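You operate a simulated robot arm through the tools that you are given. There is no shell and no other tool.

You run a simulated robot arm. Do the job below in one go: nothing can be reset, and whatever is moved stays where it is left.

JOB
Lift off the black support, wipe the grease under it, and seat it again.
Fine: the stove is cold and stays off; set the support down between the stove and the green cloth; use the green cloth and put it back. What is to be rubbed or washed off counts as gone when no trace of it is left.

It is judged by the outcome, as a careful person would: the job done as asked, and still so three seconds after it is handed in. It fails if anything else is knocked over, pushed out of place, dropped, spilled or broken. Flat cloth is picked up by pressing the open fingertips on it (5 to 10 N) and closing them slowly along it; thin cloth reads only 2 to 8 mm in the jaws.

ROBOT AND FRAMES
A 7-joint arm with a four-finger gripper, fixed in place. Base frame: the origin is at the foot of the arm, x ahead of it, y to its left, z up; the work surface is at about z = 850. Readings come in mm, rad, newtons and seconds.
Its first joint turns from -1.204 to 3.002 rad. Payload 3.67 kg.
Tool frame: the origin (TCP) lies between the finger pads and is the grasp point; the fingertips stand 28 mm ahead of it; z points along the fingers, y is the line along which they close. Largest opening 112 mm; the body of the gripper starts 73 mm behind the TCP.
Orientation is that of the tool frame in the base frame, as [roll, pitch, yaw] about the fixed x, y, z axes, in that order (R = Rz(yaw) Ry(pitch) Rx(roll)). With the fingers straight down and closing along the base's y, the tool's x points along the base's -x, its y along +y and its z along -z.

CONTROLS
- The arm moves only by the tool nudge_tool. Its argument "moves" is a list of rows, each a list of 7 numbers: the turn, a rotation vector about the tool's x, y, z in rad, then the shift along the tool's x, y, z in mm, then the gripper command, from -1 (fully open) to 1 (shut), values between in proportion. In form: [[ax, ay, az, tx, ty, tz, grip], ...]. A call has 1 to 20 rows; each row shifts and turns the commanded pose from where the row before left it, along the tool's axes as they then stand. Each row takes 0.2 s and may step no farther than 50 mm and 0.15 rad from the row before; otherwise, or with a gripper value out of range, the whole call is refused. A pose out of reach is approached as far as the arm can. The call stops where the force on the tool passes 90 N (or 10 N more than at its start, if that is more) or the arm is blocked; 0.2 s more then pass. Each finger halts on what it meets, pressing with about 44 N; the grip force reading is that of the motor and also rises with nothing between the fingers. The clock runs only during rows and for 0.2 s after the last one: add rows that do not move to give the fingers time. The reply holds the time, the measured pose of the TCP, the force on the tool along the base axes, the opening and the grip force, in the units named above and with some noise, with the torque about the TCP (base axes, N m) and any sound that the robot's microphone picked up.
- Cameras (640 x 400 px; columns grow to the right, rows downward): "scene" is fixed at [50.9, -650.9, 1542.8]; the picture's right is [0.40, -0.92, 0.00], its down [-0.62, -0.27, -0.73] and it looks along [0.67, 0.29, -0.68] (base axes); focal length 333 px, centre (320, 200). "wrist" rides on the gripper at [60, -18, -104] in the tool frame; the picture's right is [0.29, 0.96, 0.00], its down [-0.80, 0.24, -0.55] and it looks along [-0.53, 0.16, 0.83] (tool axes); focal length 234 px, centre (320, 200).
- camera(camera): a new picture of that camera. It takes no simulated time.
- move_column(by): slides the trunk up (or, below 0, down) by that many mm; the arm rides with it, the base frame stays. It gives what a move gives, with no picture.
- measure_at(camera, pixels): for up to 12 pixels [column, row] of the newest picture of that camera ("zoom" is the newest enlarged one), the place [x, y, z] in the base frame of the surface seen there, good to about 2 mm. It takes no simulated time.
- close_up(camera, box): a new picture of the part [left, top, right, bottom] of that camera's present view, enlarged. It takes no simulated time.
- sign_off(): hands the job in; it is judged then, once.

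Unless the task says otherwise, let go and move clear before handing in.

The tools are called after ">>>" as a command line: name --pt "numbers of a row" for each row, then --argument value for the rest, lists and objects as JSON in quotes. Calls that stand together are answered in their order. nudge_tool: Moves the arm, as the interface text tells. Its arguments: {"type":"object","properties":{"moves":{"type":"array"}},"required":["moves"]} The other tools are called the same way: move_column (by) slides the trunk up or down; camera (camera) takes a picture; measure_at (camera, pixels) gives the place of the surface under pixels of a picture; close_up (camera, box) takes an enlarged picture of a part of a camera's view; sign_off () hands the job in.

At the start:

```text
time_s: 0.0
tcp_pos: [734.3, -484.9, 1197.6]
tool_rot: [3.141, 0.001, -3.139]
force: [0.0, -0.6, -0.9]
torque: [0.02, -0.01, -0.01]
width: 112.1
gripper_force: 0.0
trunk travel left (down, up): [-550.0, 290.0]
```

scene: 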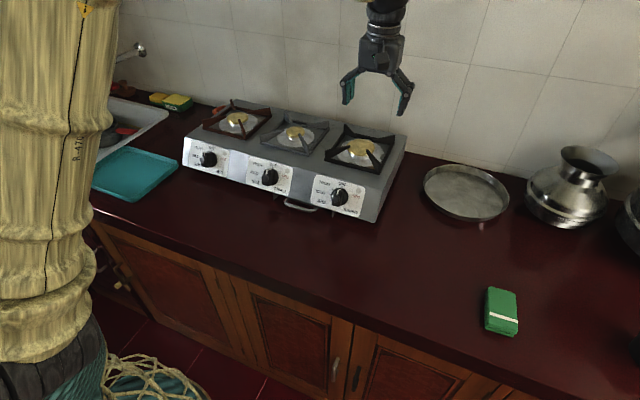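
wrist: 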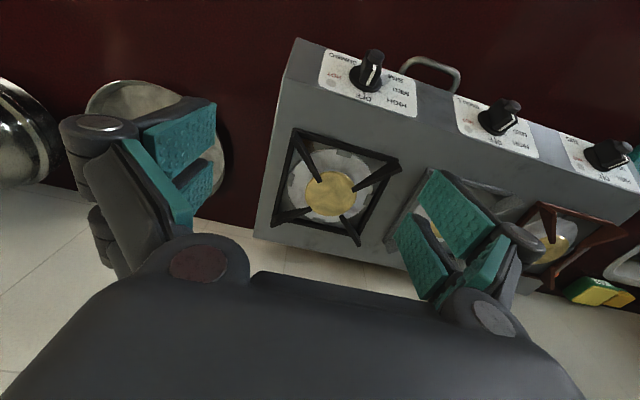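

The scene picture shows three supports: brown (237,120), grey (295,133) and black (357,150), with the green cloth at (501,311). I'll take close-ups of the burner and the cloth first.

>>> close_up --camera "scene" --box '[290, 100, 430, 220]'

>>> close_up --camera "wrist" --box '[240, 100, 440, 270]'

>>> close_up --camera "scene" --box '[440, 260, 560, 360]'

>>> measure_at --camera "scene" --pixels '[[501, 299], [490, 290], [515, 293], [485, 329], [516, 334], [450, 280], [380, 220], [404, 138], [466, 195], [424, 190]]'

```text
3.33 times, centred on (360, 160) of scene
```

zoom: 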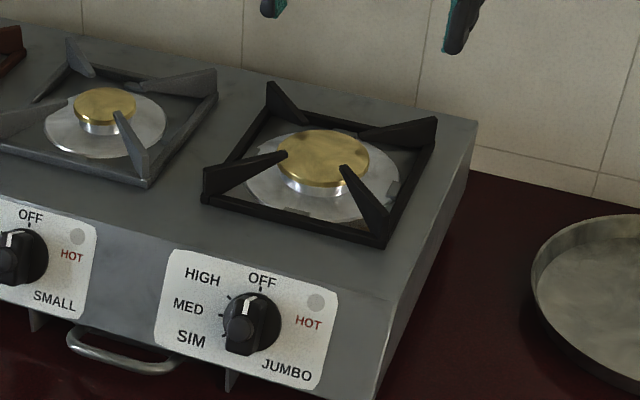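

```text
2.35 times, centred on (340, 185) of wrist
```

zoom: 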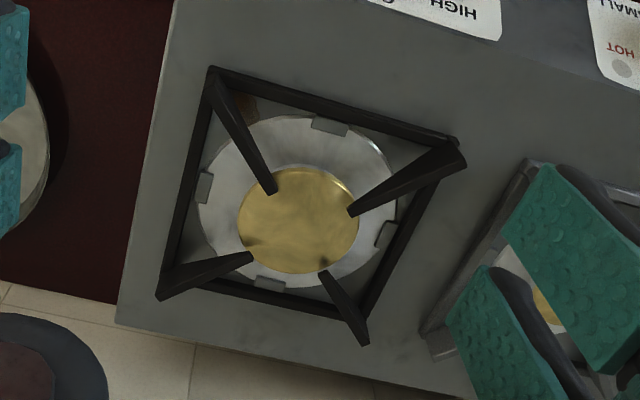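

```text
4.00 times, centred on (500, 310) of scene
```

zoom: 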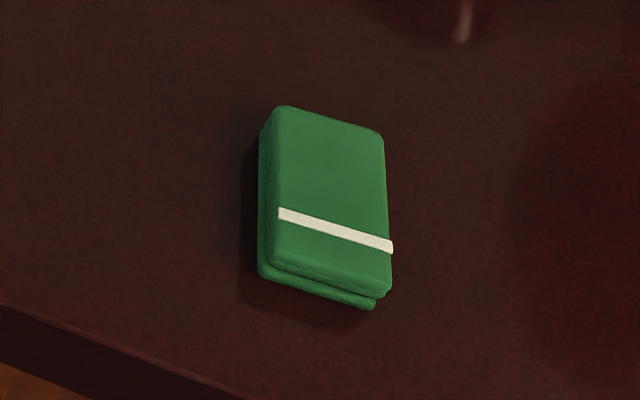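

```text
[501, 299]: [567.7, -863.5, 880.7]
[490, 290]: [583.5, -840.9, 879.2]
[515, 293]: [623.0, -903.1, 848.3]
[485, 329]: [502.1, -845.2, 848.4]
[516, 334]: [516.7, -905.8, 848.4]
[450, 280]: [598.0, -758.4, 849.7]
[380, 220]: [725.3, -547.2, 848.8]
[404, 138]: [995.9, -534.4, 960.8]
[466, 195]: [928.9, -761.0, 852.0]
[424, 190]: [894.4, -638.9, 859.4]
```

The cloth is a folded pad about 30 mm thick. In the wrist zoom there's a brown stain near (245,105), at the front corner inside the black support. I'll measure the support's corners and the cloth next.

>>> measure_at --camera "zoom" --pixels '[[280, 110], [380, 138], [270, 170], [383, 230], [280, 265], [330, 255], [335, 229], [200, 200], [320, 300], [384, 295], [320, 200], [262, 240]]'

>>> close_up --camera "wrist" --box '[240, 100, 440, 270]'

```text
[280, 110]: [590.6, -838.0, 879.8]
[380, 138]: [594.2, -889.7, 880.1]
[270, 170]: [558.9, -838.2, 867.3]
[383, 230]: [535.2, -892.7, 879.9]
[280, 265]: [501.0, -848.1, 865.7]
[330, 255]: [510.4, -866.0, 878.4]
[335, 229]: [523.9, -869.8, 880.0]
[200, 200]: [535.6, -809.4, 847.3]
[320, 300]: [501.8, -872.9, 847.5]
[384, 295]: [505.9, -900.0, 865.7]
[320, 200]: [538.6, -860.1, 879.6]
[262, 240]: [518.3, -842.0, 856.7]
```

```text
2.35 times, centred on (340, 185) of wrist
```

zoom: 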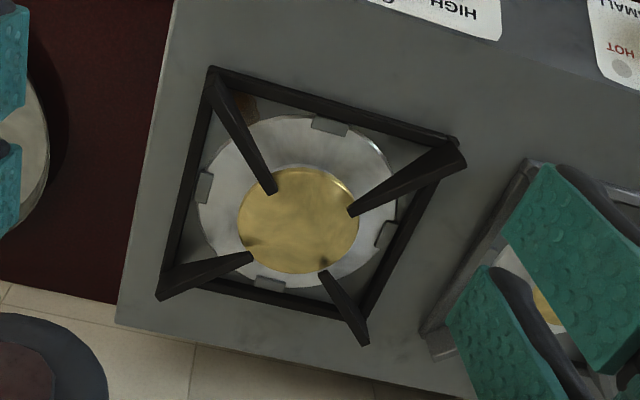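

The cloth spans about x 502–594, y -838 to -897, with its top at z≈880. Now I'll measure the support in the new wrist zoom: its corners near (212,72), (455,143), (162,295), (365,343), plus the prongs and the stain (245,105).

>>> measure_at --camera "zoom" --pixels '[[212, 74], [455, 148], [163, 296], [364, 340], [246, 108], [330, 105], [185, 190], [410, 235], [250, 302], [270, 190], [355, 210], [300, 220]]'

>>> measure_at --camera "wrist" --pixels '[[296, 42], [256, 234], [380, 150], [300, 225], [150, 110], [220, 190]]'

```text
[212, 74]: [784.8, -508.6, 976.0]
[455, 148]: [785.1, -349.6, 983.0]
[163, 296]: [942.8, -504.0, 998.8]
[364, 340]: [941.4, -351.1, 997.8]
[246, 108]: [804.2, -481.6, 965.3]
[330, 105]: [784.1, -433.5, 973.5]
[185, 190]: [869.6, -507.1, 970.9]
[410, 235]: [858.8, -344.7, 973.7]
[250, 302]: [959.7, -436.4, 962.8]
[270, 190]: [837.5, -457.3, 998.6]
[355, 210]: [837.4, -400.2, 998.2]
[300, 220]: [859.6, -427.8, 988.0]
```

```text
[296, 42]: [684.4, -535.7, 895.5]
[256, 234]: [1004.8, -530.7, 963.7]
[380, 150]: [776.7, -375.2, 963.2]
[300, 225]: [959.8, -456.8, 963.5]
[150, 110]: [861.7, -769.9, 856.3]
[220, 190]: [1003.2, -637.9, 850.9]
```

The stove top is at z≈963. The black support is about 160 mm square, centred near (863,-429), with frame top ≈974 and prong tops ≈999. I'll move lower for a better view of the prongs and the stain.

>>> nudge_tool --pt "0 0 0 -10 25 35 -1" --pt "0 0 0 -10 25 35 -1" --pt "0 0 0 -6 15 28 -1" --pt "0 0 0 0 0 0 -1"

>>> camera --camera "wrist"

>>> close_up --camera "wrist" --box '[220, 60, 460, 210]'

>>> measure_at --camera "scene" --pixels '[[470, 222], [435, 205], [440, 345], [280, 282], [350, 310], [400, 240], [505, 210], [460, 220], [528, 205]]'

```text
time_s: 1.0
tcp_pos: [757.8, -417.1, 1099.2]
tool_rot: [-3.141, 0.002, 3.14]
force: [-0.3, 0.9, -0.5]
torque: [0.01, -0.04, -0.02]
width: 112.0
gripper_force: 0.1
trunk travel left (down, up): [-550.0, 290.0]
```

```text
taken
```

wrist: 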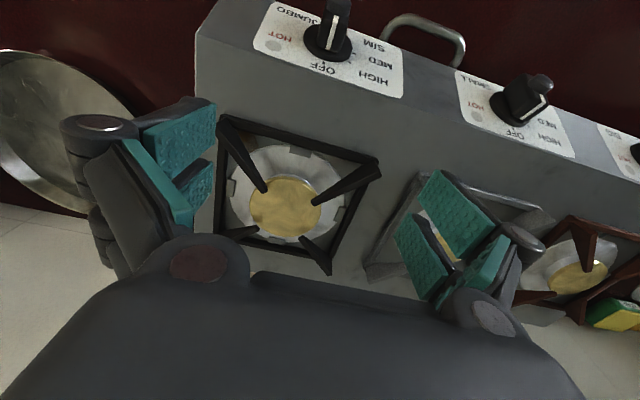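

```text
2.67 times, centred on (340, 135) of wrist
```

zoom: 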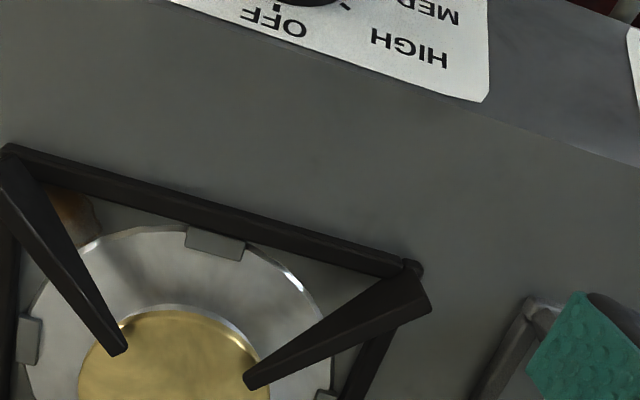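

```text
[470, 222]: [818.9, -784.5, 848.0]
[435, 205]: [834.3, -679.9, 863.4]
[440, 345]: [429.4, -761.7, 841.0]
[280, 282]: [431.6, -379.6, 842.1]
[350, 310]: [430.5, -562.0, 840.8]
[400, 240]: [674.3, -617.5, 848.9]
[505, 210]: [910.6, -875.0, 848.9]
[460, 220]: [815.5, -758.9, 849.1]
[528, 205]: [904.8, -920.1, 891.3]
```

From the zoom, the front-left prong runs from its outer end near (425,290) to its inner tip at (250,382), and the brown stain sits near (75,215). I'll measure these accurately before choosing the grasp.

>>> measure_at --camera "zoom" --pixels '[[425, 290], [412, 283], [420, 308], [255, 380], [246, 376], [330, 335], [345, 345], [410, 262], [75, 215], [535, 305], [170, 270], [215, 245]]'

>>> close_up --camera "wrist" --box '[200, 100, 400, 280]'

>>> close_up --camera "scene" --box '[310, 110, 410, 190]'

```text
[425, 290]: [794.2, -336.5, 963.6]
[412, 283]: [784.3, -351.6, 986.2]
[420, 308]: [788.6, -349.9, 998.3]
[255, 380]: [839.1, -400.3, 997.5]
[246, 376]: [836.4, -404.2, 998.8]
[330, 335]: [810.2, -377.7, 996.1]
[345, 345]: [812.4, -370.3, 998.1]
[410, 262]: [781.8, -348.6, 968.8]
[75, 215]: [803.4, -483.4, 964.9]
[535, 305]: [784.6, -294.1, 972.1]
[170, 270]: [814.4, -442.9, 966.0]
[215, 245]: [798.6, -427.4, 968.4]
```

```text
2.22 times, centred on (300, 190) of wrist
```

zoom: 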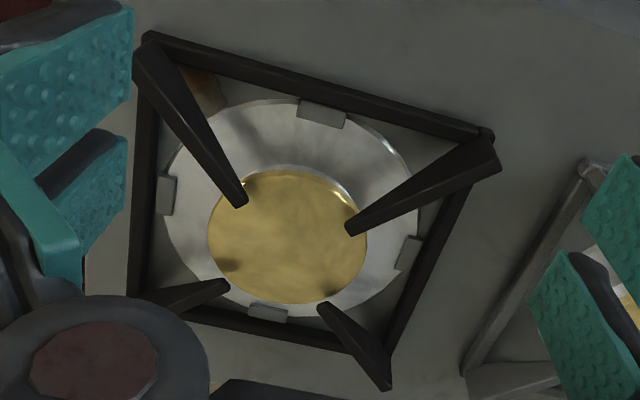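

```text
5.00 times, centred on (360, 150) of scene
```

zoom: 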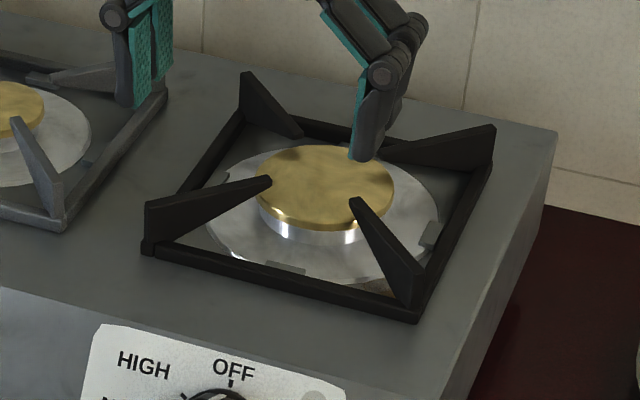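

The prong's end faces are vertical. It spans from about (785,-349) to (838,-403), roughly 76 mm long, with its top at 998.5. I'll grip it lengthwise, one finger at each end, so the support can't sag, starting by moving above its midpoint and turning 45°.

>>> nudge_tool --pt "0 0 0 -26.85 20.55 19.5 -1" --pt "0 0 0 -26.85 20.55 19.5 -1" --pt "0 0 -0.131 0 0 0 -1" --pt "0 0 -0.131 0 0 0 -1" --pt "0 0 -0.131 0 0 0 -1" --pt "0 0 -0.131 0 0 0 -1" --pt "0 0 -0.131 0 0 0 -1" --pt "0 0 -0.13 0 0 0 -1" --pt "0 0 0 0 0 0 -1"

>>> camera --camera "wrist"

>>> close_up --camera "scene" --box '[280, 80, 420, 190]'

```text
time_s: 3.0
tcp_pos: [814.8, -378.8, 1059.4]
tool_rot: [-3.141, 0.001, -2.354]
force: [0.0, 0.0, -0.2]
torque: [-0.01, -0.03, -0.03]
width: 111.8
gripper_force: 0.0
trunk travel left (down, up): [-550.0, 290.0]
```

```text
taken
```

wrist: 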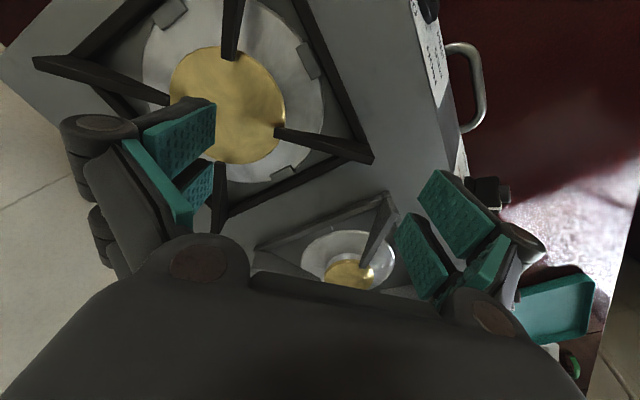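

```text
3.64 times, centred on (350, 135) of scene
```

zoom: 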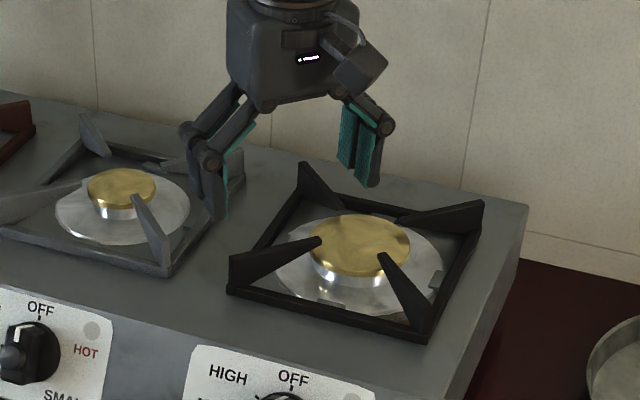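

The tool is now aligned with the prong, seen from (278,130) to (370,155) in the wrist view. I'll zoom in to refine the end positions and the cap height.

>>> close_up --camera "wrist" --box '[250, 100, 390, 190]'

```text
4.44 times, centred on (320, 145) of wrist
```

zoom: 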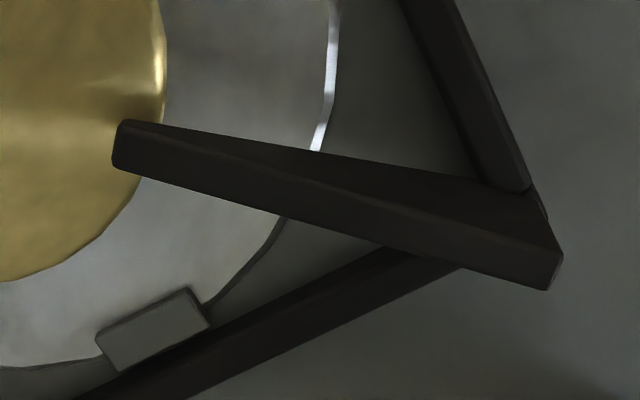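

>>> measure_at --camera "zoom" --pixels '[[118, 155], [116, 135], [150, 150], [535, 275], [545, 280], [556, 262], [535, 205], [60, 180], [120, 100], [520, 175], [300, 195], [150, 330]]'

```text
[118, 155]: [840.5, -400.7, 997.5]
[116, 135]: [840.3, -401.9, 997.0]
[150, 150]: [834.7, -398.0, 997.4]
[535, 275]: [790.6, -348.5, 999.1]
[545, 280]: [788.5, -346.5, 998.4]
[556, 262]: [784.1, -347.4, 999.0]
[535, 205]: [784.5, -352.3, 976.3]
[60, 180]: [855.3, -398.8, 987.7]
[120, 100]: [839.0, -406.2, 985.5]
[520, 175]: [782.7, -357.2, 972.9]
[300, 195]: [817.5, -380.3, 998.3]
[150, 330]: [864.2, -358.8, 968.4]
```

The inner tip ends at (840,-402) and the outer end at (785.5,-347), so the midpoint is (812.7,-374.7). The cap top is at 988. I'll shift and descend until the fingertips are just above the cap.

>>> nudge_tool --pt "0 0 0 -1.4 4.5 10 -1" --pt "0 0 0 0 0 10 -1" --pt "0 0 0 0 0 10 -1" --pt "0 0 0 0 0 7 -1" --pt "0 0 0 0 0 3.4 -1" --pt "0 0 0 0 0 0 -1"

>>> close_up --camera "scene" --box '[290, 90, 410, 190]'

>>> close_up --camera "wrist" --box '[150, 60, 510, 290]'

```text
time_s: 4.4
tcp_pos: [812.2, -375.4, 1019.9]
tool_rot: [3.141, 0.001, -2.356]
force: [0.2, 0.3, -0.6]
torque: [-0.02, 0.02, -0.01]
width: 112.1
gripper_force: 0.0
trunk travel left (down, up): [-550.0, 290.0]
```

```text
4.00 times, centred on (350, 140) of scene
```

zoom: 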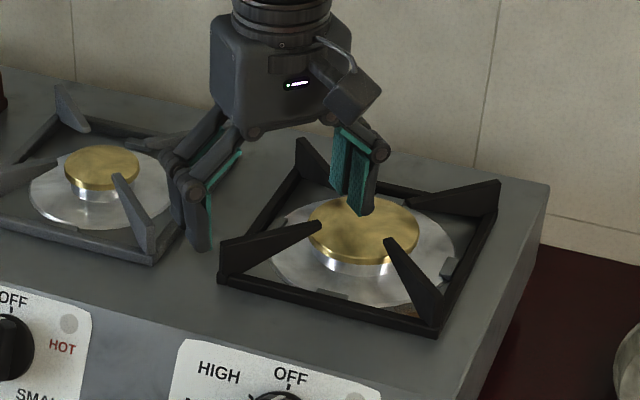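

```text
1.74 times, centred on (330, 175) of wrist
```

zoom: 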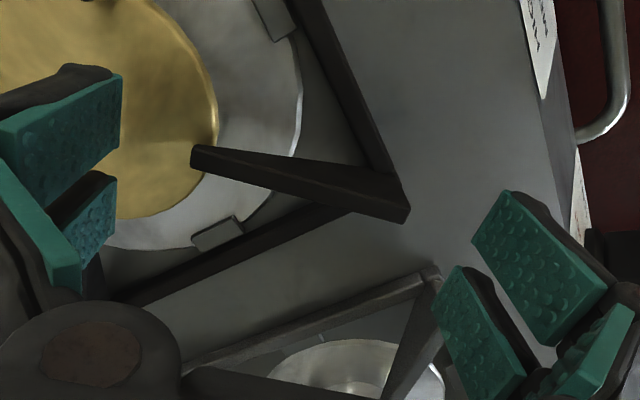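

The fingertips straddle the prong ends cleanly with no contact. I'll lower 1.5 mm more and close gradually onto the prong.

>>> nudge_tool --pt "0 0 0 0 0 1.5 -1" --pt "0 0 0 0 0 0 -0.7" --pt "0 0 0 0 0 0 -0.5" --pt "0 0 0 0 0 0 -0.42" --pt "0 0 0 0 0 0 -0.36" --pt "0 0 0 0 0 0 -0.3" --pt "0 0 0 0 0 0 -0.3"

>>> close_up --camera "scene" --box '[290, 90, 410, 190]'

>>> close_up --camera "wrist" --box '[150, 60, 510, 290]'

```text
time_s: 6.0
tcp_pos: [812.7, -374.7, 1018.5]
tool_rot: [-3.141, 0.001, -2.357]
force: [-0.4, -0.4, 0.0]
torque: [0.01, -0.01, -0.03]
width: 72.6
gripper_force: 0.0
trunk travel left (down, up): [-550.0, 290.0]
```

```text
4.00 times, centred on (350, 140) of scene
```

zoom: 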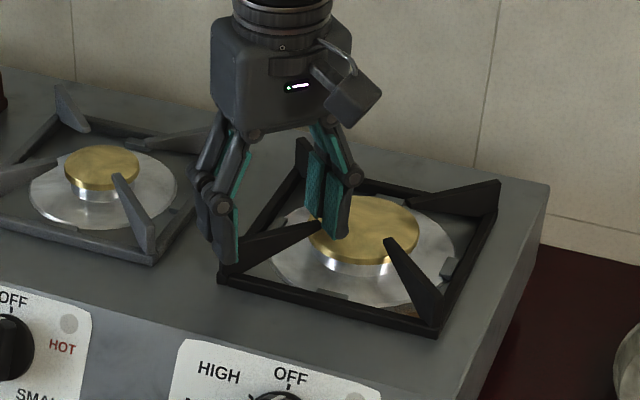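

```text
1.74 times, centred on (330, 175) of wrist
```

zoom: 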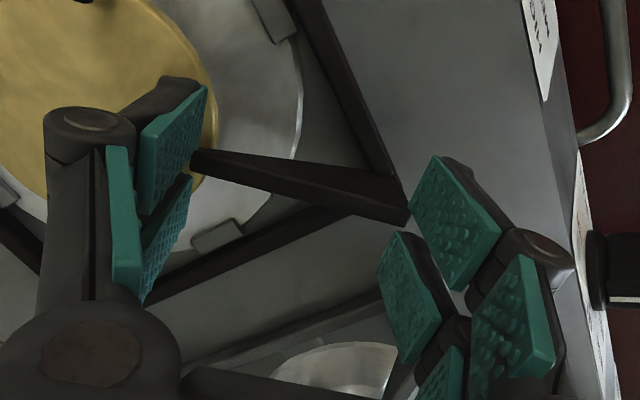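

At width 72.6 there's still no grip force, so the ends aren't touching yet or only just. I'll continue closing in small steps and watch width and force.

>>> nudge_tool --pt "0 0 0 0 0 0 -0.27" --pt "0 0 0 0 0 0 -0.24" --pt "0 0 0 0 0 0 -0.21" --pt "0 0 0 0 0 0 -0.18"

>>> close_up --camera "wrist" --box '[200, 70, 460, 230]'

>>> close_up --camera "scene" --box '[310, 110, 390, 170]'

```text
time_s: 7.0
tcp_pos: [812.3, -375.4, 1017.2]
tool_rot: [-3.141, 0.001, -2.357]
force: [0.4, 0.3, 1.0]
torque: [0.01, -0.03, -0.01]
width: 66.1
gripper_force: 0.1
trunk travel left (down, up): [-550.0, 290.0]
```

```text
2.46 times, centred on (330, 150) of wrist
```

zoom: 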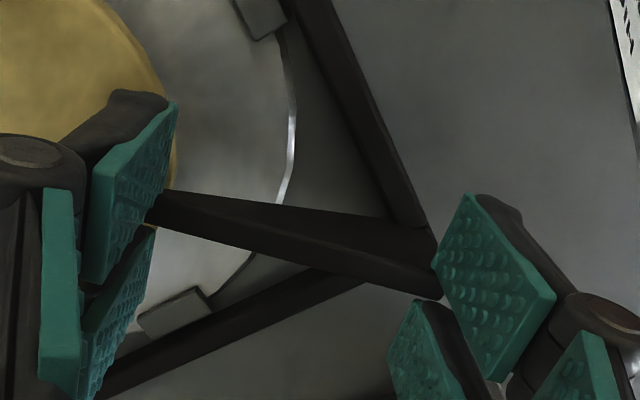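

```text
6.67 times, centred on (350, 140) of scene
```

zoom: 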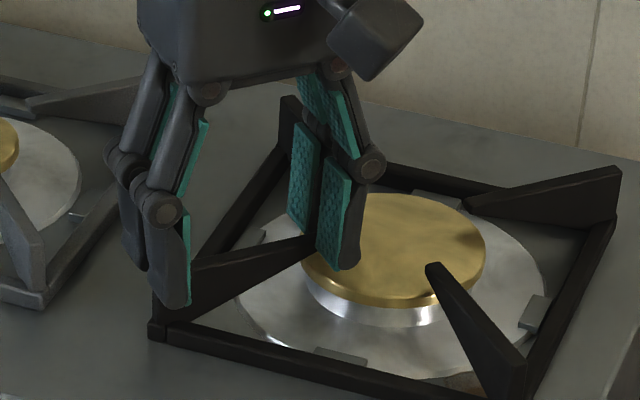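

In the views the prong ends are right at the split between the twin pads, near (150,205) and (440,290), and the width of 66 shows no force. I'll close a little more to see whether they make contact.

>>> nudge_tool --pt "0 0 0 0 0 0 -0.15" --pt "0 0 0 0 0 0 -0.12" --pt "0 0 0 0 0 0 -0.12"

>>> close_up --camera "wrist" --box '[200, 70, 460, 230]'

>>> close_up --camera "scene" --box '[310, 110, 390, 170]'

```text
time_s: 7.8
tcp_pos: [812.1, -375.4, 1018.1]
tool_rot: [-3.141, -0.001, -2.355]
force: [0.3, 0.0, 0.4]
torque: [-0.04, 0.0, -0.01]
width: 62.8
gripper_force: 0.1
trunk travel left (down, up): [-550.0, 290.0]
```

```text
2.46 times, centred on (330, 150) of wrist
```

zoom: 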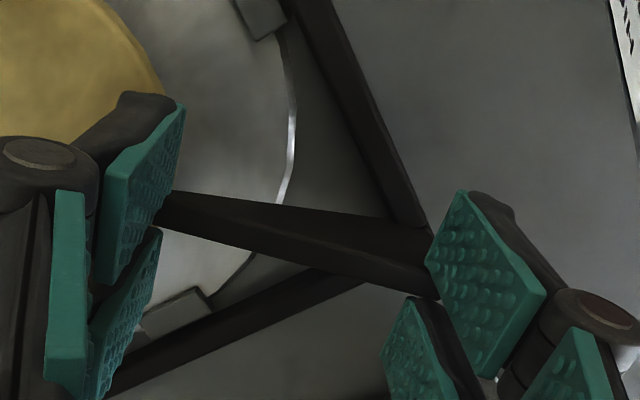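

```text
6.67 times, centred on (350, 140) of scene
```

zoom: 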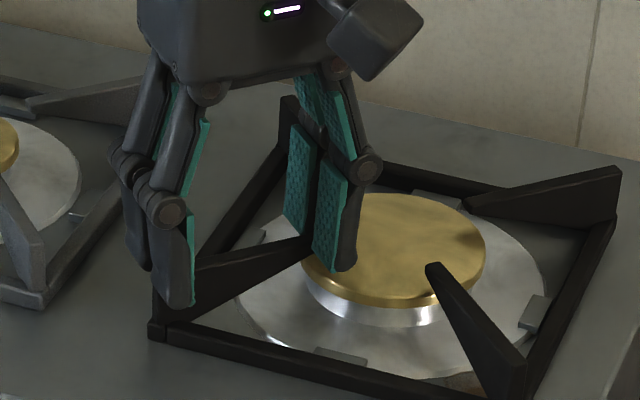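

The prong slides into the gap between the twin pads, so a lengthwise grip won't hold. Gripping across the prong is better, because the twin pads spread along it and resist sag. I'll open, lift clear and turn 90°.

>>> nudge_tool --pt "0 0 0 0 0 0 -0.5" --pt "0 0 0 0 0 0 -1" --pt "0 0 0 0 0 -20 -1" --pt "0 0 0 0 0 -30 -1" --pt "0 0 0.131 0 0 0 -1" --pt "0 0 0.131 0 0 0 -1" --pt "0 0 0.131 0 0 0 -1" --pt "0 0 0.131 0 0 0 -1" --pt "0 0 0.131 0 0 0 -1" --pt "0 0 0.131 0 0 0 -1" --pt "0 0 0.131 0 0 0 -1" --pt "0 0 0.131 0 0 0 -1" --pt "0 0 0.131 0 0 0 -1" --pt "0 0 0.131 0 0 0 -1" --pt "0 0 0.131 0 0 0 -1" --pt "0 0 0.13 0 0 0 -0.6" --pt "0 0 0 0 0 0 -0.3"

>>> camera --camera "wrist"

>>> close_up --camera "scene" --box '[290, 90, 410, 190]'

```text
time_s: 11.4
tcp_pos: [812.0, -376.2, 1069.6]
tool_rot: [-3.141, 0.0, 2.355]
force: [-0.1, -0.9, -0.5]
torque: [0.0, 0.01, 0.01]
width: 73.0
gripper_force: 0.1
trunk travel left (down, up): [-550.0, 290.0]
```

```text
taken
```

wrist: 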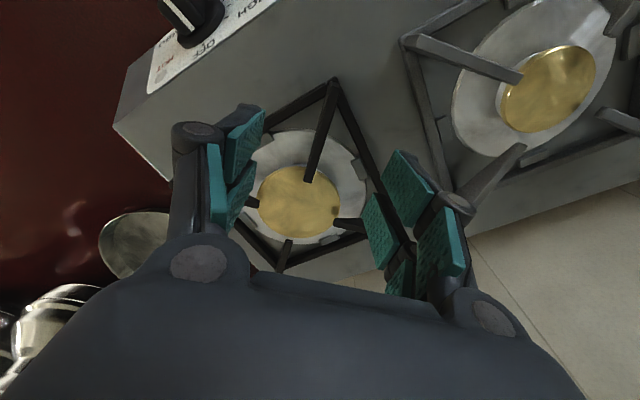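

```text
4.00 times, centred on (350, 140) of scene
```

zoom: 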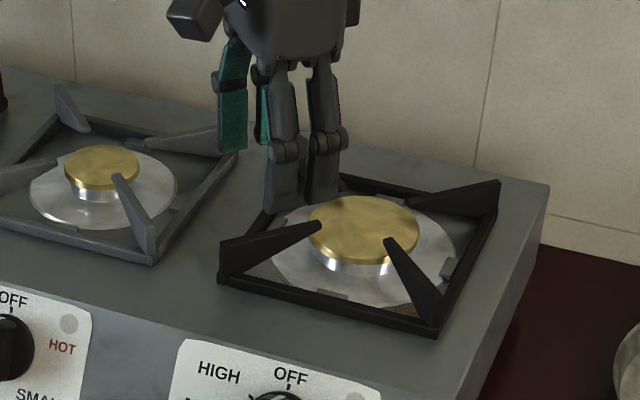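

The twin fingers now sit across the prong. I'll shift to (815.5,-377.5), narrow to about 50 mm, and descend so the fingertips are at z≈980, above the frame and outside the cap.

>>> nudge_tool --pt "0 0 0 -3.4 1.6 15 0" --pt "0 0 0 0 0 15 0.1" --pt "0 0 0 0 0 12 0.1" --pt "0 0 0 0 0 10 0.1" --pt "0 0 0 0 0 9.5 0.1" --pt "0 0 0 0 0 0 0.1"

>>> camera --camera "wrist"

>>> close_up --camera "scene" --box '[300, 100, 400, 180]'

```text
time_s: 12.8
tcp_pos: [815.8, -375.7, 1006.1]
tool_rot: [-3.141, -0.001, 2.354]
force: [-0.2, -0.1, -0.3]
torque: [-0.03, 0.02, -0.01]
width: 50.1
gripper_force: 0.1
trunk travel left (down, up): [-550.0, 290.0]
```

```text
taken
```

wrist: 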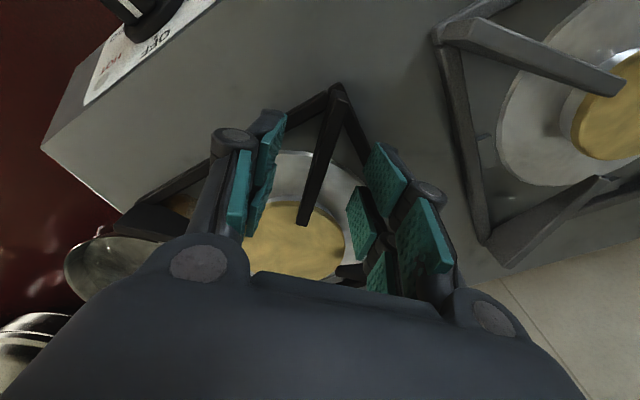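

```text
5.00 times, centred on (350, 140) of scene
```

zoom: 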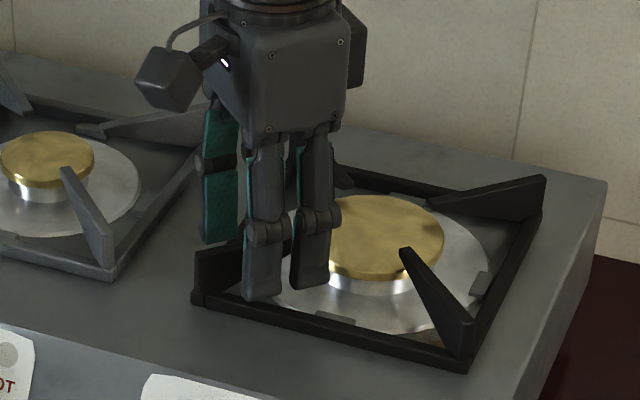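

The fingers flank the prong (wrist view from (335,95) to (303,222)) without touching anything. I'll close slowly onto it.

>>> nudge_tool --pt "0 0 0 0 0 0 0.3" --pt "0 0 0 0 0 0 0.5" --pt "0 0 0 0 0 0 0.65" --pt "0 0 0 0 0 0 0.75" --pt "0 0 0 0 0 0 0.82" --pt "0 0 0 0 0 0 0.9" --pt "0 0 0 0 0 0 1" --pt "0 0 0 0 0 0 1"

>>> close_up --camera "scene" --box '[300, 100, 400, 180]'

>>> camera --camera "wrist"

```text
time_s: 14.6
tcp_pos: [815.3, -375.6, 1006.6]
tool_rot: [-3.14, -0.001, 2.354]
force: [-0.6, -0.6, -0.5]
torque: [-0.27, -0.22, -0.25]
width: 7.8
gripper_force: 43.9
trunk travel left (down, up): [-550.0, 290.0]
```

```text
5.00 times, centred on (350, 140) of scene
```

zoom: 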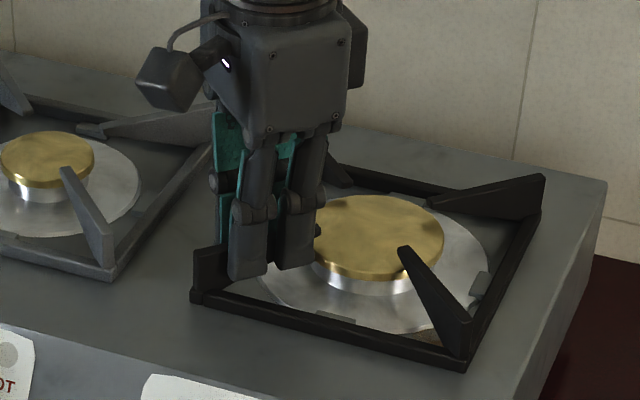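

```text
taken
```

wrist: 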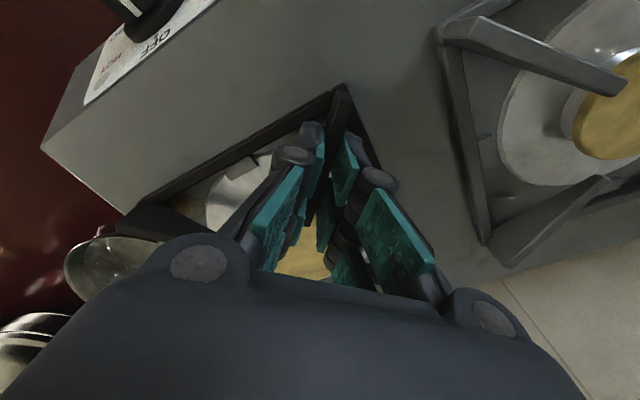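

The grip is at width 7.8 with 43.9 N, so the prong is held. I'll lift a few mm slowly and check for sag.

>>> nudge_tool --pt "0 0 0 0 0 -2 1" --pt "0 0 0 0 0 -2 1" --pt "0 0 0 0 0 -2 1" --pt "0 0 0 0 0 -2 1" --pt "0 0 0 0 0 -2 1" --pt "0 0 0 0 0 0 1"

>>> close_up --camera "scene" --box '[300, 100, 400, 180]'

```text
time_s: 16.0
tcp_pos: [814.8, -376.9, 1016.1]
tool_rot: [-3.14, -0.001, 2.355]
force: [-0.2, 0.7, -4.6]
torque: [0.19, 0.17, -0.01]
width: 7.8
gripper_force: 44.0
trunk travel left (down, up): [-550.0, 290.0]
```

```text
5.00 times, centred on (350, 140) of scene
```

zoom: 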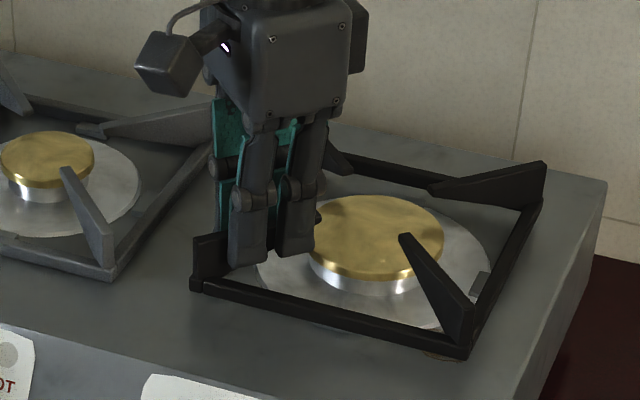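

The support came up about 10 mm and level, with a weight of about 4.6 N and no visible sag. I'll lift 50 mm more to clear the cap.

>>> nudge_tool --pt "0 0 0 0 0 -8 1" --pt "0 0 0 0 0 -10 1" --pt "0 0 0 0 0 -12 1" --pt "0 0 0 0 0 -12 1" --pt "0 0 0 0 0 -8 1" --pt "0 0 0 0 0 0 1"

>>> camera --camera "scene"

>>> camera --camera "wrist"

```text
time_s: 17.4
tcp_pos: [816.5, -374.2, 1066.9]
tool_rot: [-3.141, -0.003, 2.356]
force: [-0.3, 0.3, -4.3]
torque: [0.15, 0.21, -0.02]
width: 8.0
gripper_force: 43.7
trunk travel left (down, up): [-550.0, 290.0]
```

```text
taken
```

scene: 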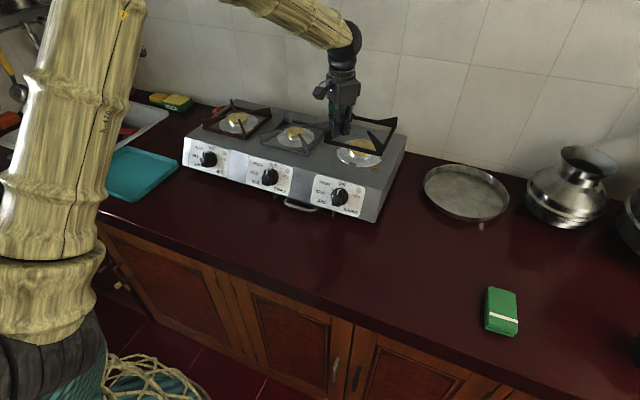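

```text
taken
```

wrist: 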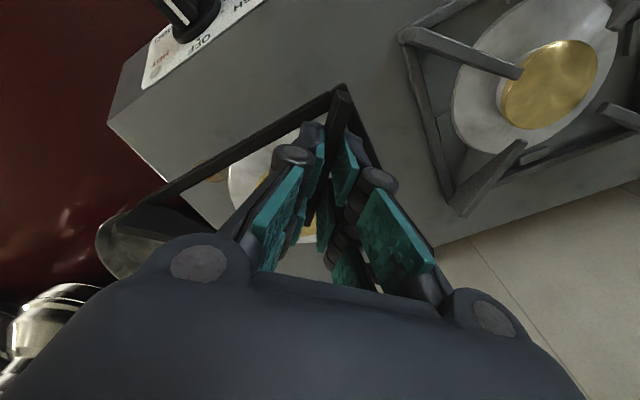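

The support is held well clear of the cap. I'll zoom in to check that it's level and see the uncovered stain.

>>> close_up --camera "scene" --box '[300, 95, 420, 195]'

```text
4.00 times, centred on (360, 145) of scene
```

zoom: 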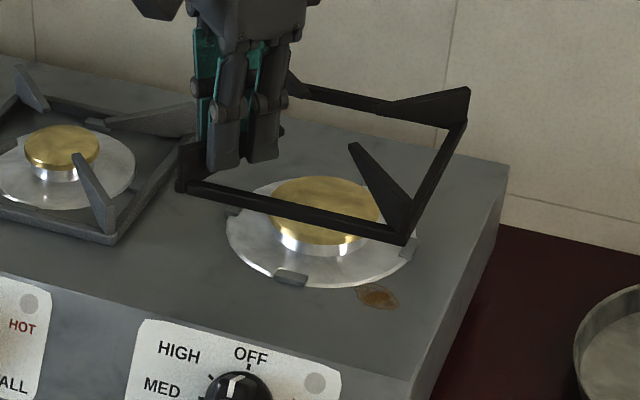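

The grease spot is visible at zoom (378,297). I'll check the level and locate the spot.

>>> measure_at --camera "zoom" --pixels '[[400, 238], [190, 187], [460, 128], [378, 297], [359, 292], [398, 302], [372, 287], [385, 309], [290, 275], [300, 210], [405, 250], [467, 92]]'

```text
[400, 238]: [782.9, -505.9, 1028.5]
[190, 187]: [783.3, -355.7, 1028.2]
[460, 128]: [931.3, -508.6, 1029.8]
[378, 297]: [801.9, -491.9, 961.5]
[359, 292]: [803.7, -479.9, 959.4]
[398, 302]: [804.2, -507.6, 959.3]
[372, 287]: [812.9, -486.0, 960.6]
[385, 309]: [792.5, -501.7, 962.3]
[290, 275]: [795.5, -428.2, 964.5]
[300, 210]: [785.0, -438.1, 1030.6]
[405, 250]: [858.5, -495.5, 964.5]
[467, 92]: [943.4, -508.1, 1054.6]
```

The support is level (corners at 1028–1030). The grease spans x 792–813, y -480 to -508. Now I'll carry the support towards the counter area between the stove and the cloth.

>>> nudge_tool --pt "0 0 0 -0.7 -12 0 1" --pt "0 0 0 -1.4 -25 0 1" --pt "0 0 0 -1.4 -25 0 1" --pt "0 0 0 -1.4 -25 0 1" --pt "0 0 0 -1.4 -25 0 1" --pt "0 0 0 -1.4 -25 0 1" --pt "0 0 0 -1.4 -25 0 1" --pt "0 0 0 -1.4 -25 0 1" --pt "0 0 0 -1.4 -25 0 1" --pt "0 0 0 -1.4 -25 0 1" --pt "0 0 0 -1.4 -25 0 1" --pt "0 0 0 -1.4 -25 0 1" --pt "0 0 0 -1.4 -25 0 1" --pt "0 0 0 -1.4 -25 0 1" --pt "0 0 0 -0.9 -13 0 1" --pt "0 0 0 0 0 0 1"

>>> camera --camera "scene"

```text
time_s: 20.8
tcp_pos: [581.5, -637.3, 1066.8]
tool_rot: [3.142, -0.001, 2.353]
force: [0.1, 0.7, -2.9]
torque: [0.19, 0.2, -0.02]
width: 7.8
gripper_force: 43.8
trunk travel left (down, up): [-550.0, 290.0]
```

```text
taken
```

scene: 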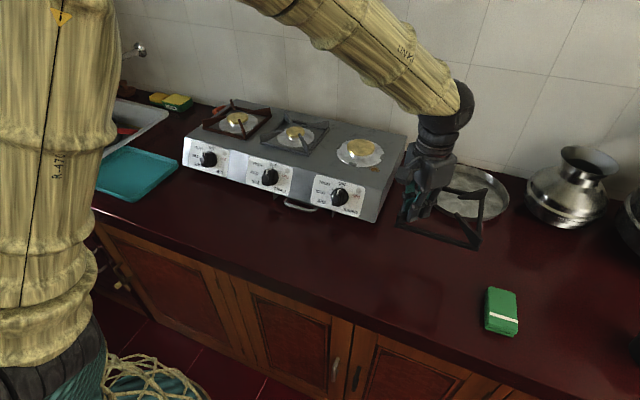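

The support is now over the free counter. I'll lower it about 160 mm, leaving the last bit for slow contact.

>>> nudge_tool --pt "0 0 0 0 0 10 1" --pt "0 0 0 0 0 18 1" --pt "0 0 0 0 0 20 1" --pt "0 0 0 0 0 20 1" --pt "0 0 0 0 0 20 1" --pt "0 0 0 0 0 20 1" --pt "0 0 0 0 0 20 1" --pt "0 0 0 0 0 16 1" --pt "0 0 0 0 0 10 1" --pt "0 0 0 0 0 6 1" --pt "0 0 0 0 0 0 1"

>>> close_up --camera "scene" --box '[360, 180, 520, 310]'

```text
time_s: 23.2
tcp_pos: [583.4, -637.0, 906.5]
tool_rot: [3.141, -0.002, 2.354]
force: [-0.4, -0.8, -3.8]
torque: [0.2, 0.22, 0.04]
width: 8.0
gripper_force: 44.1
trunk travel left (down, up): [-550.0, 290.0]
```

```text
3.08 times, centred on (440, 245) of scene
```

zoom: 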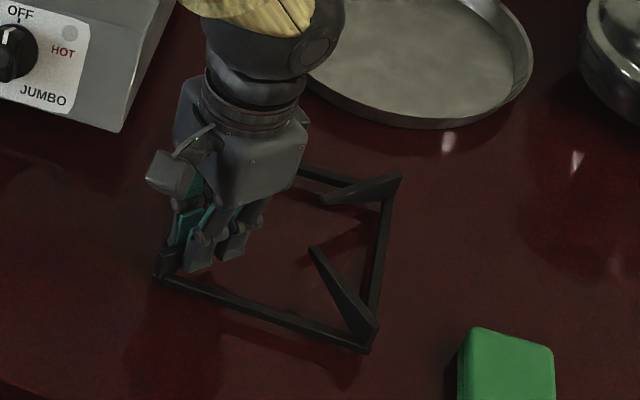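

It's about 13 mm above the counter, clear of the pan, stove and cloth. I'll lower gently to contact.

>>> nudge_tool --pt "0 0 0 0 0 5 1" --pt "0 0 0 0 0 3 1" --pt "0 0 0 0 0 2 1" --pt "0 0 0 0 0 1 1" --pt "0 0 0 0 0 0 1"

```text
time_s: 24.4
tcp_pos: [582.9, -637.5, 895.8]
tool_rot: [3.141, -0.002, 2.356]
force: [0.1, 0.2, -4.5]
torque: [0.2, 0.22, -0.01]
width: 7.7
gripper_force: 44.0
trunk travel left (down, up): [-550.0, 290.0]
```

>>> nudge_tool --pt "0 0 0 0 0 1 1" --pt "0 0 0 0 0 0.7 1" --pt "0 0 0 0 0 0 1"

```text
time_s: 25.2
tcp_pos: [580.5, -637.1, 893.9]
tool_rot: [3.141, -0.001, 2.354]
force: [1.3, -0.7, 1.5]
torque: [-0.42, -0.43, 0.06]
width: 7.9
gripper_force: 44.0
trunk travel left (down, up): [-550.0, 290.0]
```

The force flipped from -4.5 to +1.5 N, so the support is on the counter. I'll open slowly and rise.

>>> nudge_tool --pt "0 0 0 0 0 0 0.85" --pt "0 0 0 0 0 0 0.7" --pt "0 0 0 0 0 0 0.5" --pt "0 0 0 0 0 0 0.2" --pt "0 0 0 0 0 0 0.1" --pt "0 0 0 0 0 -10 0.1" --pt "0 0 0 0 0 -30 0.1" --pt "0 0 0 0 0 -40 0.1" --pt "0 0 0 0 0 -40 0.1" --pt "0 0 0 0 0 0 -0.2"

>>> camera --camera "scene"

>>> camera --camera "wrist"

```text
time_s: 27.4
tcp_pos: [579.9, -636.9, 1013.6]
tool_rot: [3.141, -0.001, 2.355]
force: [0.2, 0.2, 0.4]
torque: [0.01, 0.02, 0.01]
width: 67.5
gripper_force: 0.1
trunk travel left (down, up): [-550.0, 290.0]
```

```text
taken
```

scene: 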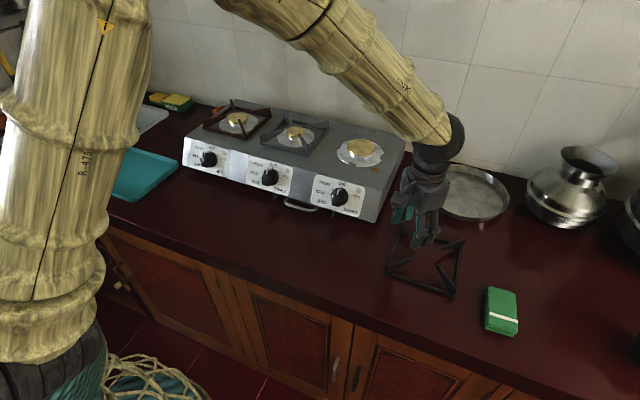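

```text
taken
```

wrist: 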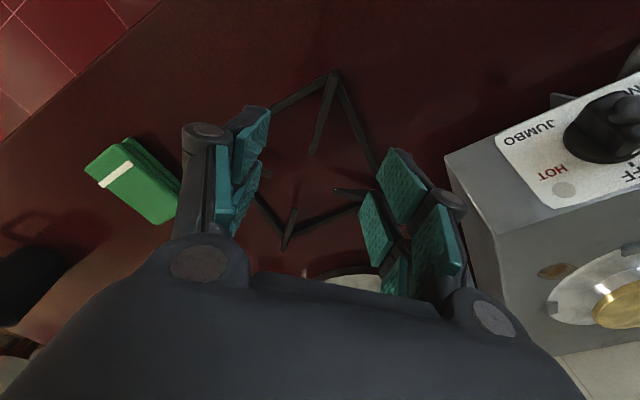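

The support rests on the counter between stove and cloth. Next I'll inspect the cloth from this viewpoint and plan the reach.

>>> close_up --camera "wrist" --box '[70, 120, 200, 240]'

>>> close_up --camera "scene" --box '[460, 270, 540, 350]'

```text
3.33 times, centred on (135, 180) of wrist
```

zoom: 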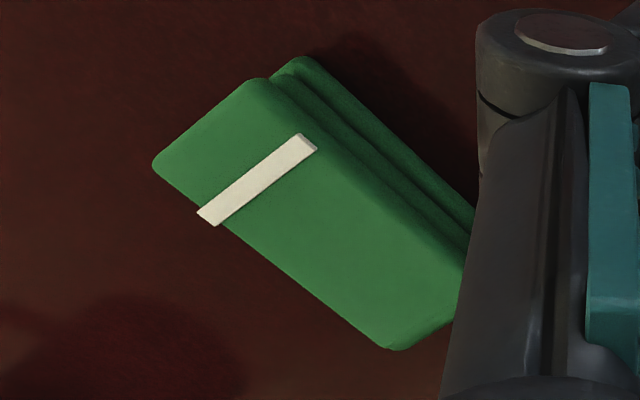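

```text
5.00 times, centred on (500, 310) of scene
```

zoom: 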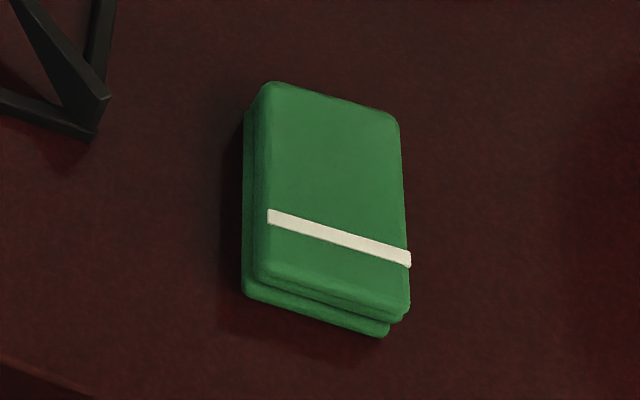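

The folded cloth is a compact stack. I'll measure its top outline.

>>> measure_at --camera "zoom" --pixels '[[275, 92], [390, 120], [262, 270], [400, 305], [335, 110], [270, 180], [395, 200], [330, 285], [245, 285], [385, 328], [335, 190], [250, 130]]'

```text
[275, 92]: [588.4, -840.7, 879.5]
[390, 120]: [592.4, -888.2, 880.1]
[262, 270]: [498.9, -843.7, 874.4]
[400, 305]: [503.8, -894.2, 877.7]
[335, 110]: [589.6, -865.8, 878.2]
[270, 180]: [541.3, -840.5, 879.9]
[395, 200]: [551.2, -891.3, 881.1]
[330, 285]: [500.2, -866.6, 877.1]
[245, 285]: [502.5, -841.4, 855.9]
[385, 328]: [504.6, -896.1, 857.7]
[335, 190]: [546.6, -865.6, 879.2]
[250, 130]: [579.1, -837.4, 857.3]
```

The cloth is about 92 × 55 × 31 mm, centred at (547,-867), with its long side nearly along x (+2.8°). I'll turn the tool so it closes across the short side and test how far straight-down reach goes.

>>> nudge_tool --pt "0 0 -0.139 0 0 0 -0.5" --pt "0 0 -0.139 0 0 0 -0.8" --pt "0 0 -0.139 0 0 0 -0.8" --pt "0 0 -0.139 0 0 0 -0.8" --pt "0 0 -0.139 0 0 0 -0.8" --pt "0 0 -0.14 0 0 0 -0.8" --pt "0 0 0 5 -40 0 -0.8" --pt "0 0 0 5 -40 0 -0.8" --pt "0 0 0 5 -40 0 -0.8" --pt "0 0 0 5 -40 0 -0.8" --pt "0 0 0 5 -35 0 -0.8" --pt "0 0 0 5 -30 0 -0.8" --pt "0 0 0 0 0 0 -0.8"

>>> camera --camera "scene"

>>> camera --camera "wrist"

```text
time_s: 30.2
tcp_pos: [562.3, -867.2, 1013.9]
tool_rot: [3.138, 0.0, -3.094]
force: [0.3, 0.1, 0.3]
torque: [-0.01, -0.03, 0.02]
width: 101.0
gripper_force: 0.1
trunk travel left (down, up): [-550.0, 290.0]
```

```text
taken
```

scene: 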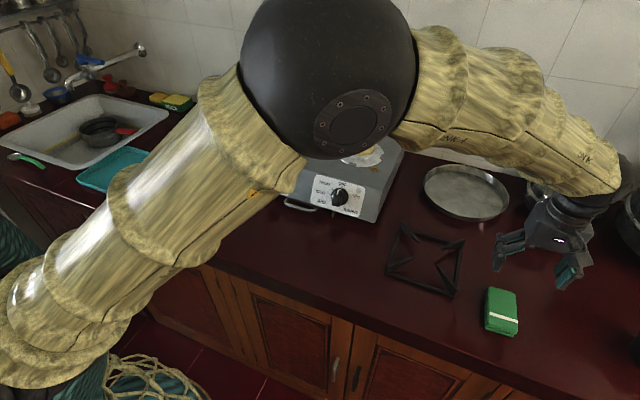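

```text
taken
```

wrist: 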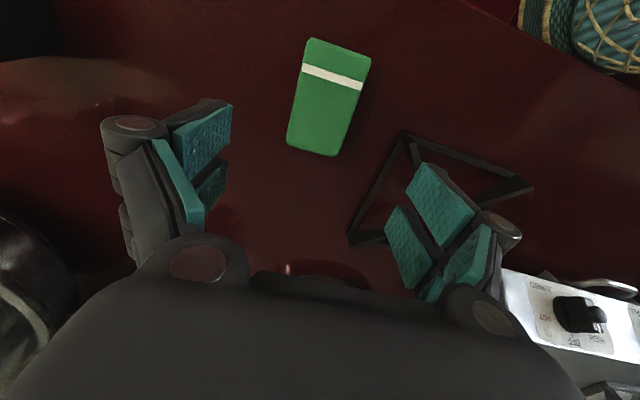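

Straight-down reach got to (562,-867), so the cloth is reachable. I'll centre over it (x 547) and descend partway with the fingers open.

>>> nudge_tool --pt "0 0 0 15 0 0 -0.8" --pt "0 0 0 0 0 20 -0.8" --pt "0 0 0 0 0 20 -0.8" --pt "0 0 0 0 0 20 -0.8" --pt "0 0 0 0 0 10 -0.8" --pt "0 0 0 0 0 0 -0.8"

>>> camera --camera "scene"

>>> close_up --camera "wrist" --box '[160, 0, 480, 200]'

```text
time_s: 31.6
tcp_pos: [548.1, -867.3, 943.8]
tool_rot: [3.139, 0.001, -3.091]
force: [-0.2, 0.3, 0.1]
torque: [-0.04, -0.03, -0.02]
width: 100.9
gripper_force: 0.1
trunk travel left (down, up): [-550.0, 290.0]
```

```text
taken
```

scene: 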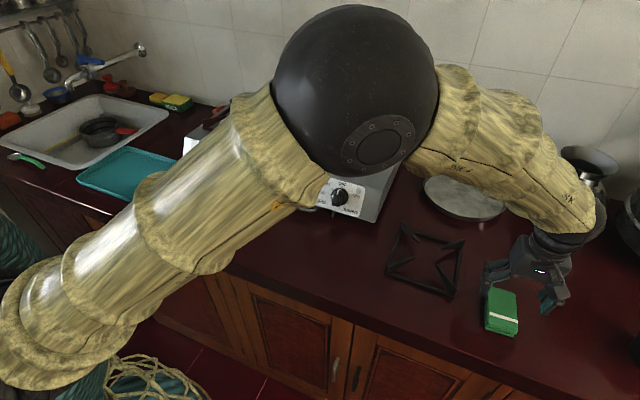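

```text
2.00 times, centred on (320, 100) of wrist
```

zoom: 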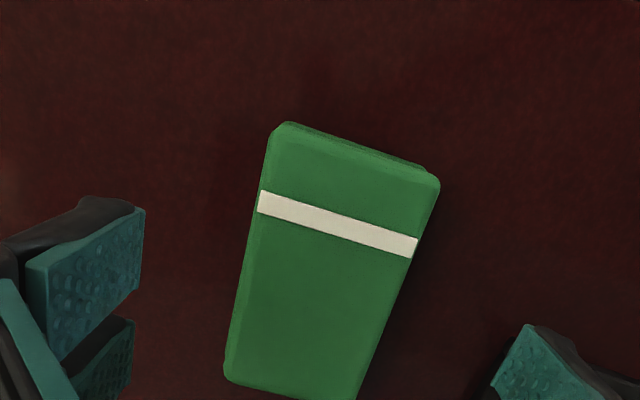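

Centred over the cloth, nothing close by. I'll descend so the fingertips stop about 10 mm above the counter, then close gently across the short side.

>>> nudge_tool --pt "0 0 0 0 0 20 -0.8" --pt "0 0 0 0 0 18 -0.8" --pt "0 0 0 0 0 12 -0.8" --pt "0 0 0 0 0 7 -0.8" --pt "0 0 0 0 0 0 -0.6" --pt "0 0 0 0 0 0 -0.4" --pt "0 0 0 0 0 0 -0.2" --pt "0 0 0 0 0 0 -0.1"

>>> close_up --camera "scene" --box '[450, 220, 590, 340]'

>>> close_up --camera "wrist" --box '[160, 0, 480, 200]'

```text
time_s: 33.4
tcp_pos: [546.2, -862.0, 890.8]
tool_rot: [-3.141, 0.0, -3.095]
force: [1.0, 0.2, 0.5]
torque: [0.07, 0.02, -0.03]
width: 61.9
gripper_force: 0.2
trunk travel left (down, up): [-550.0, 290.0]
```

```text
3.33 times, centred on (520, 280) of scene
```

zoom: 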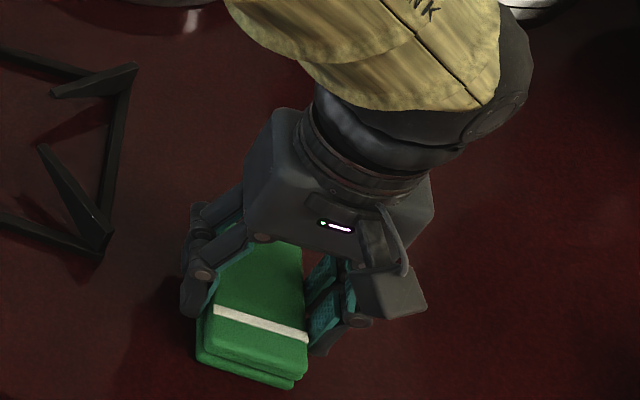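

```text
2.00 times, centred on (320, 100) of wrist
```

zoom: 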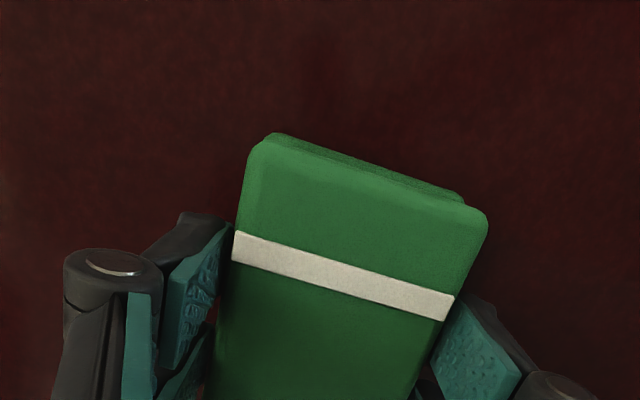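

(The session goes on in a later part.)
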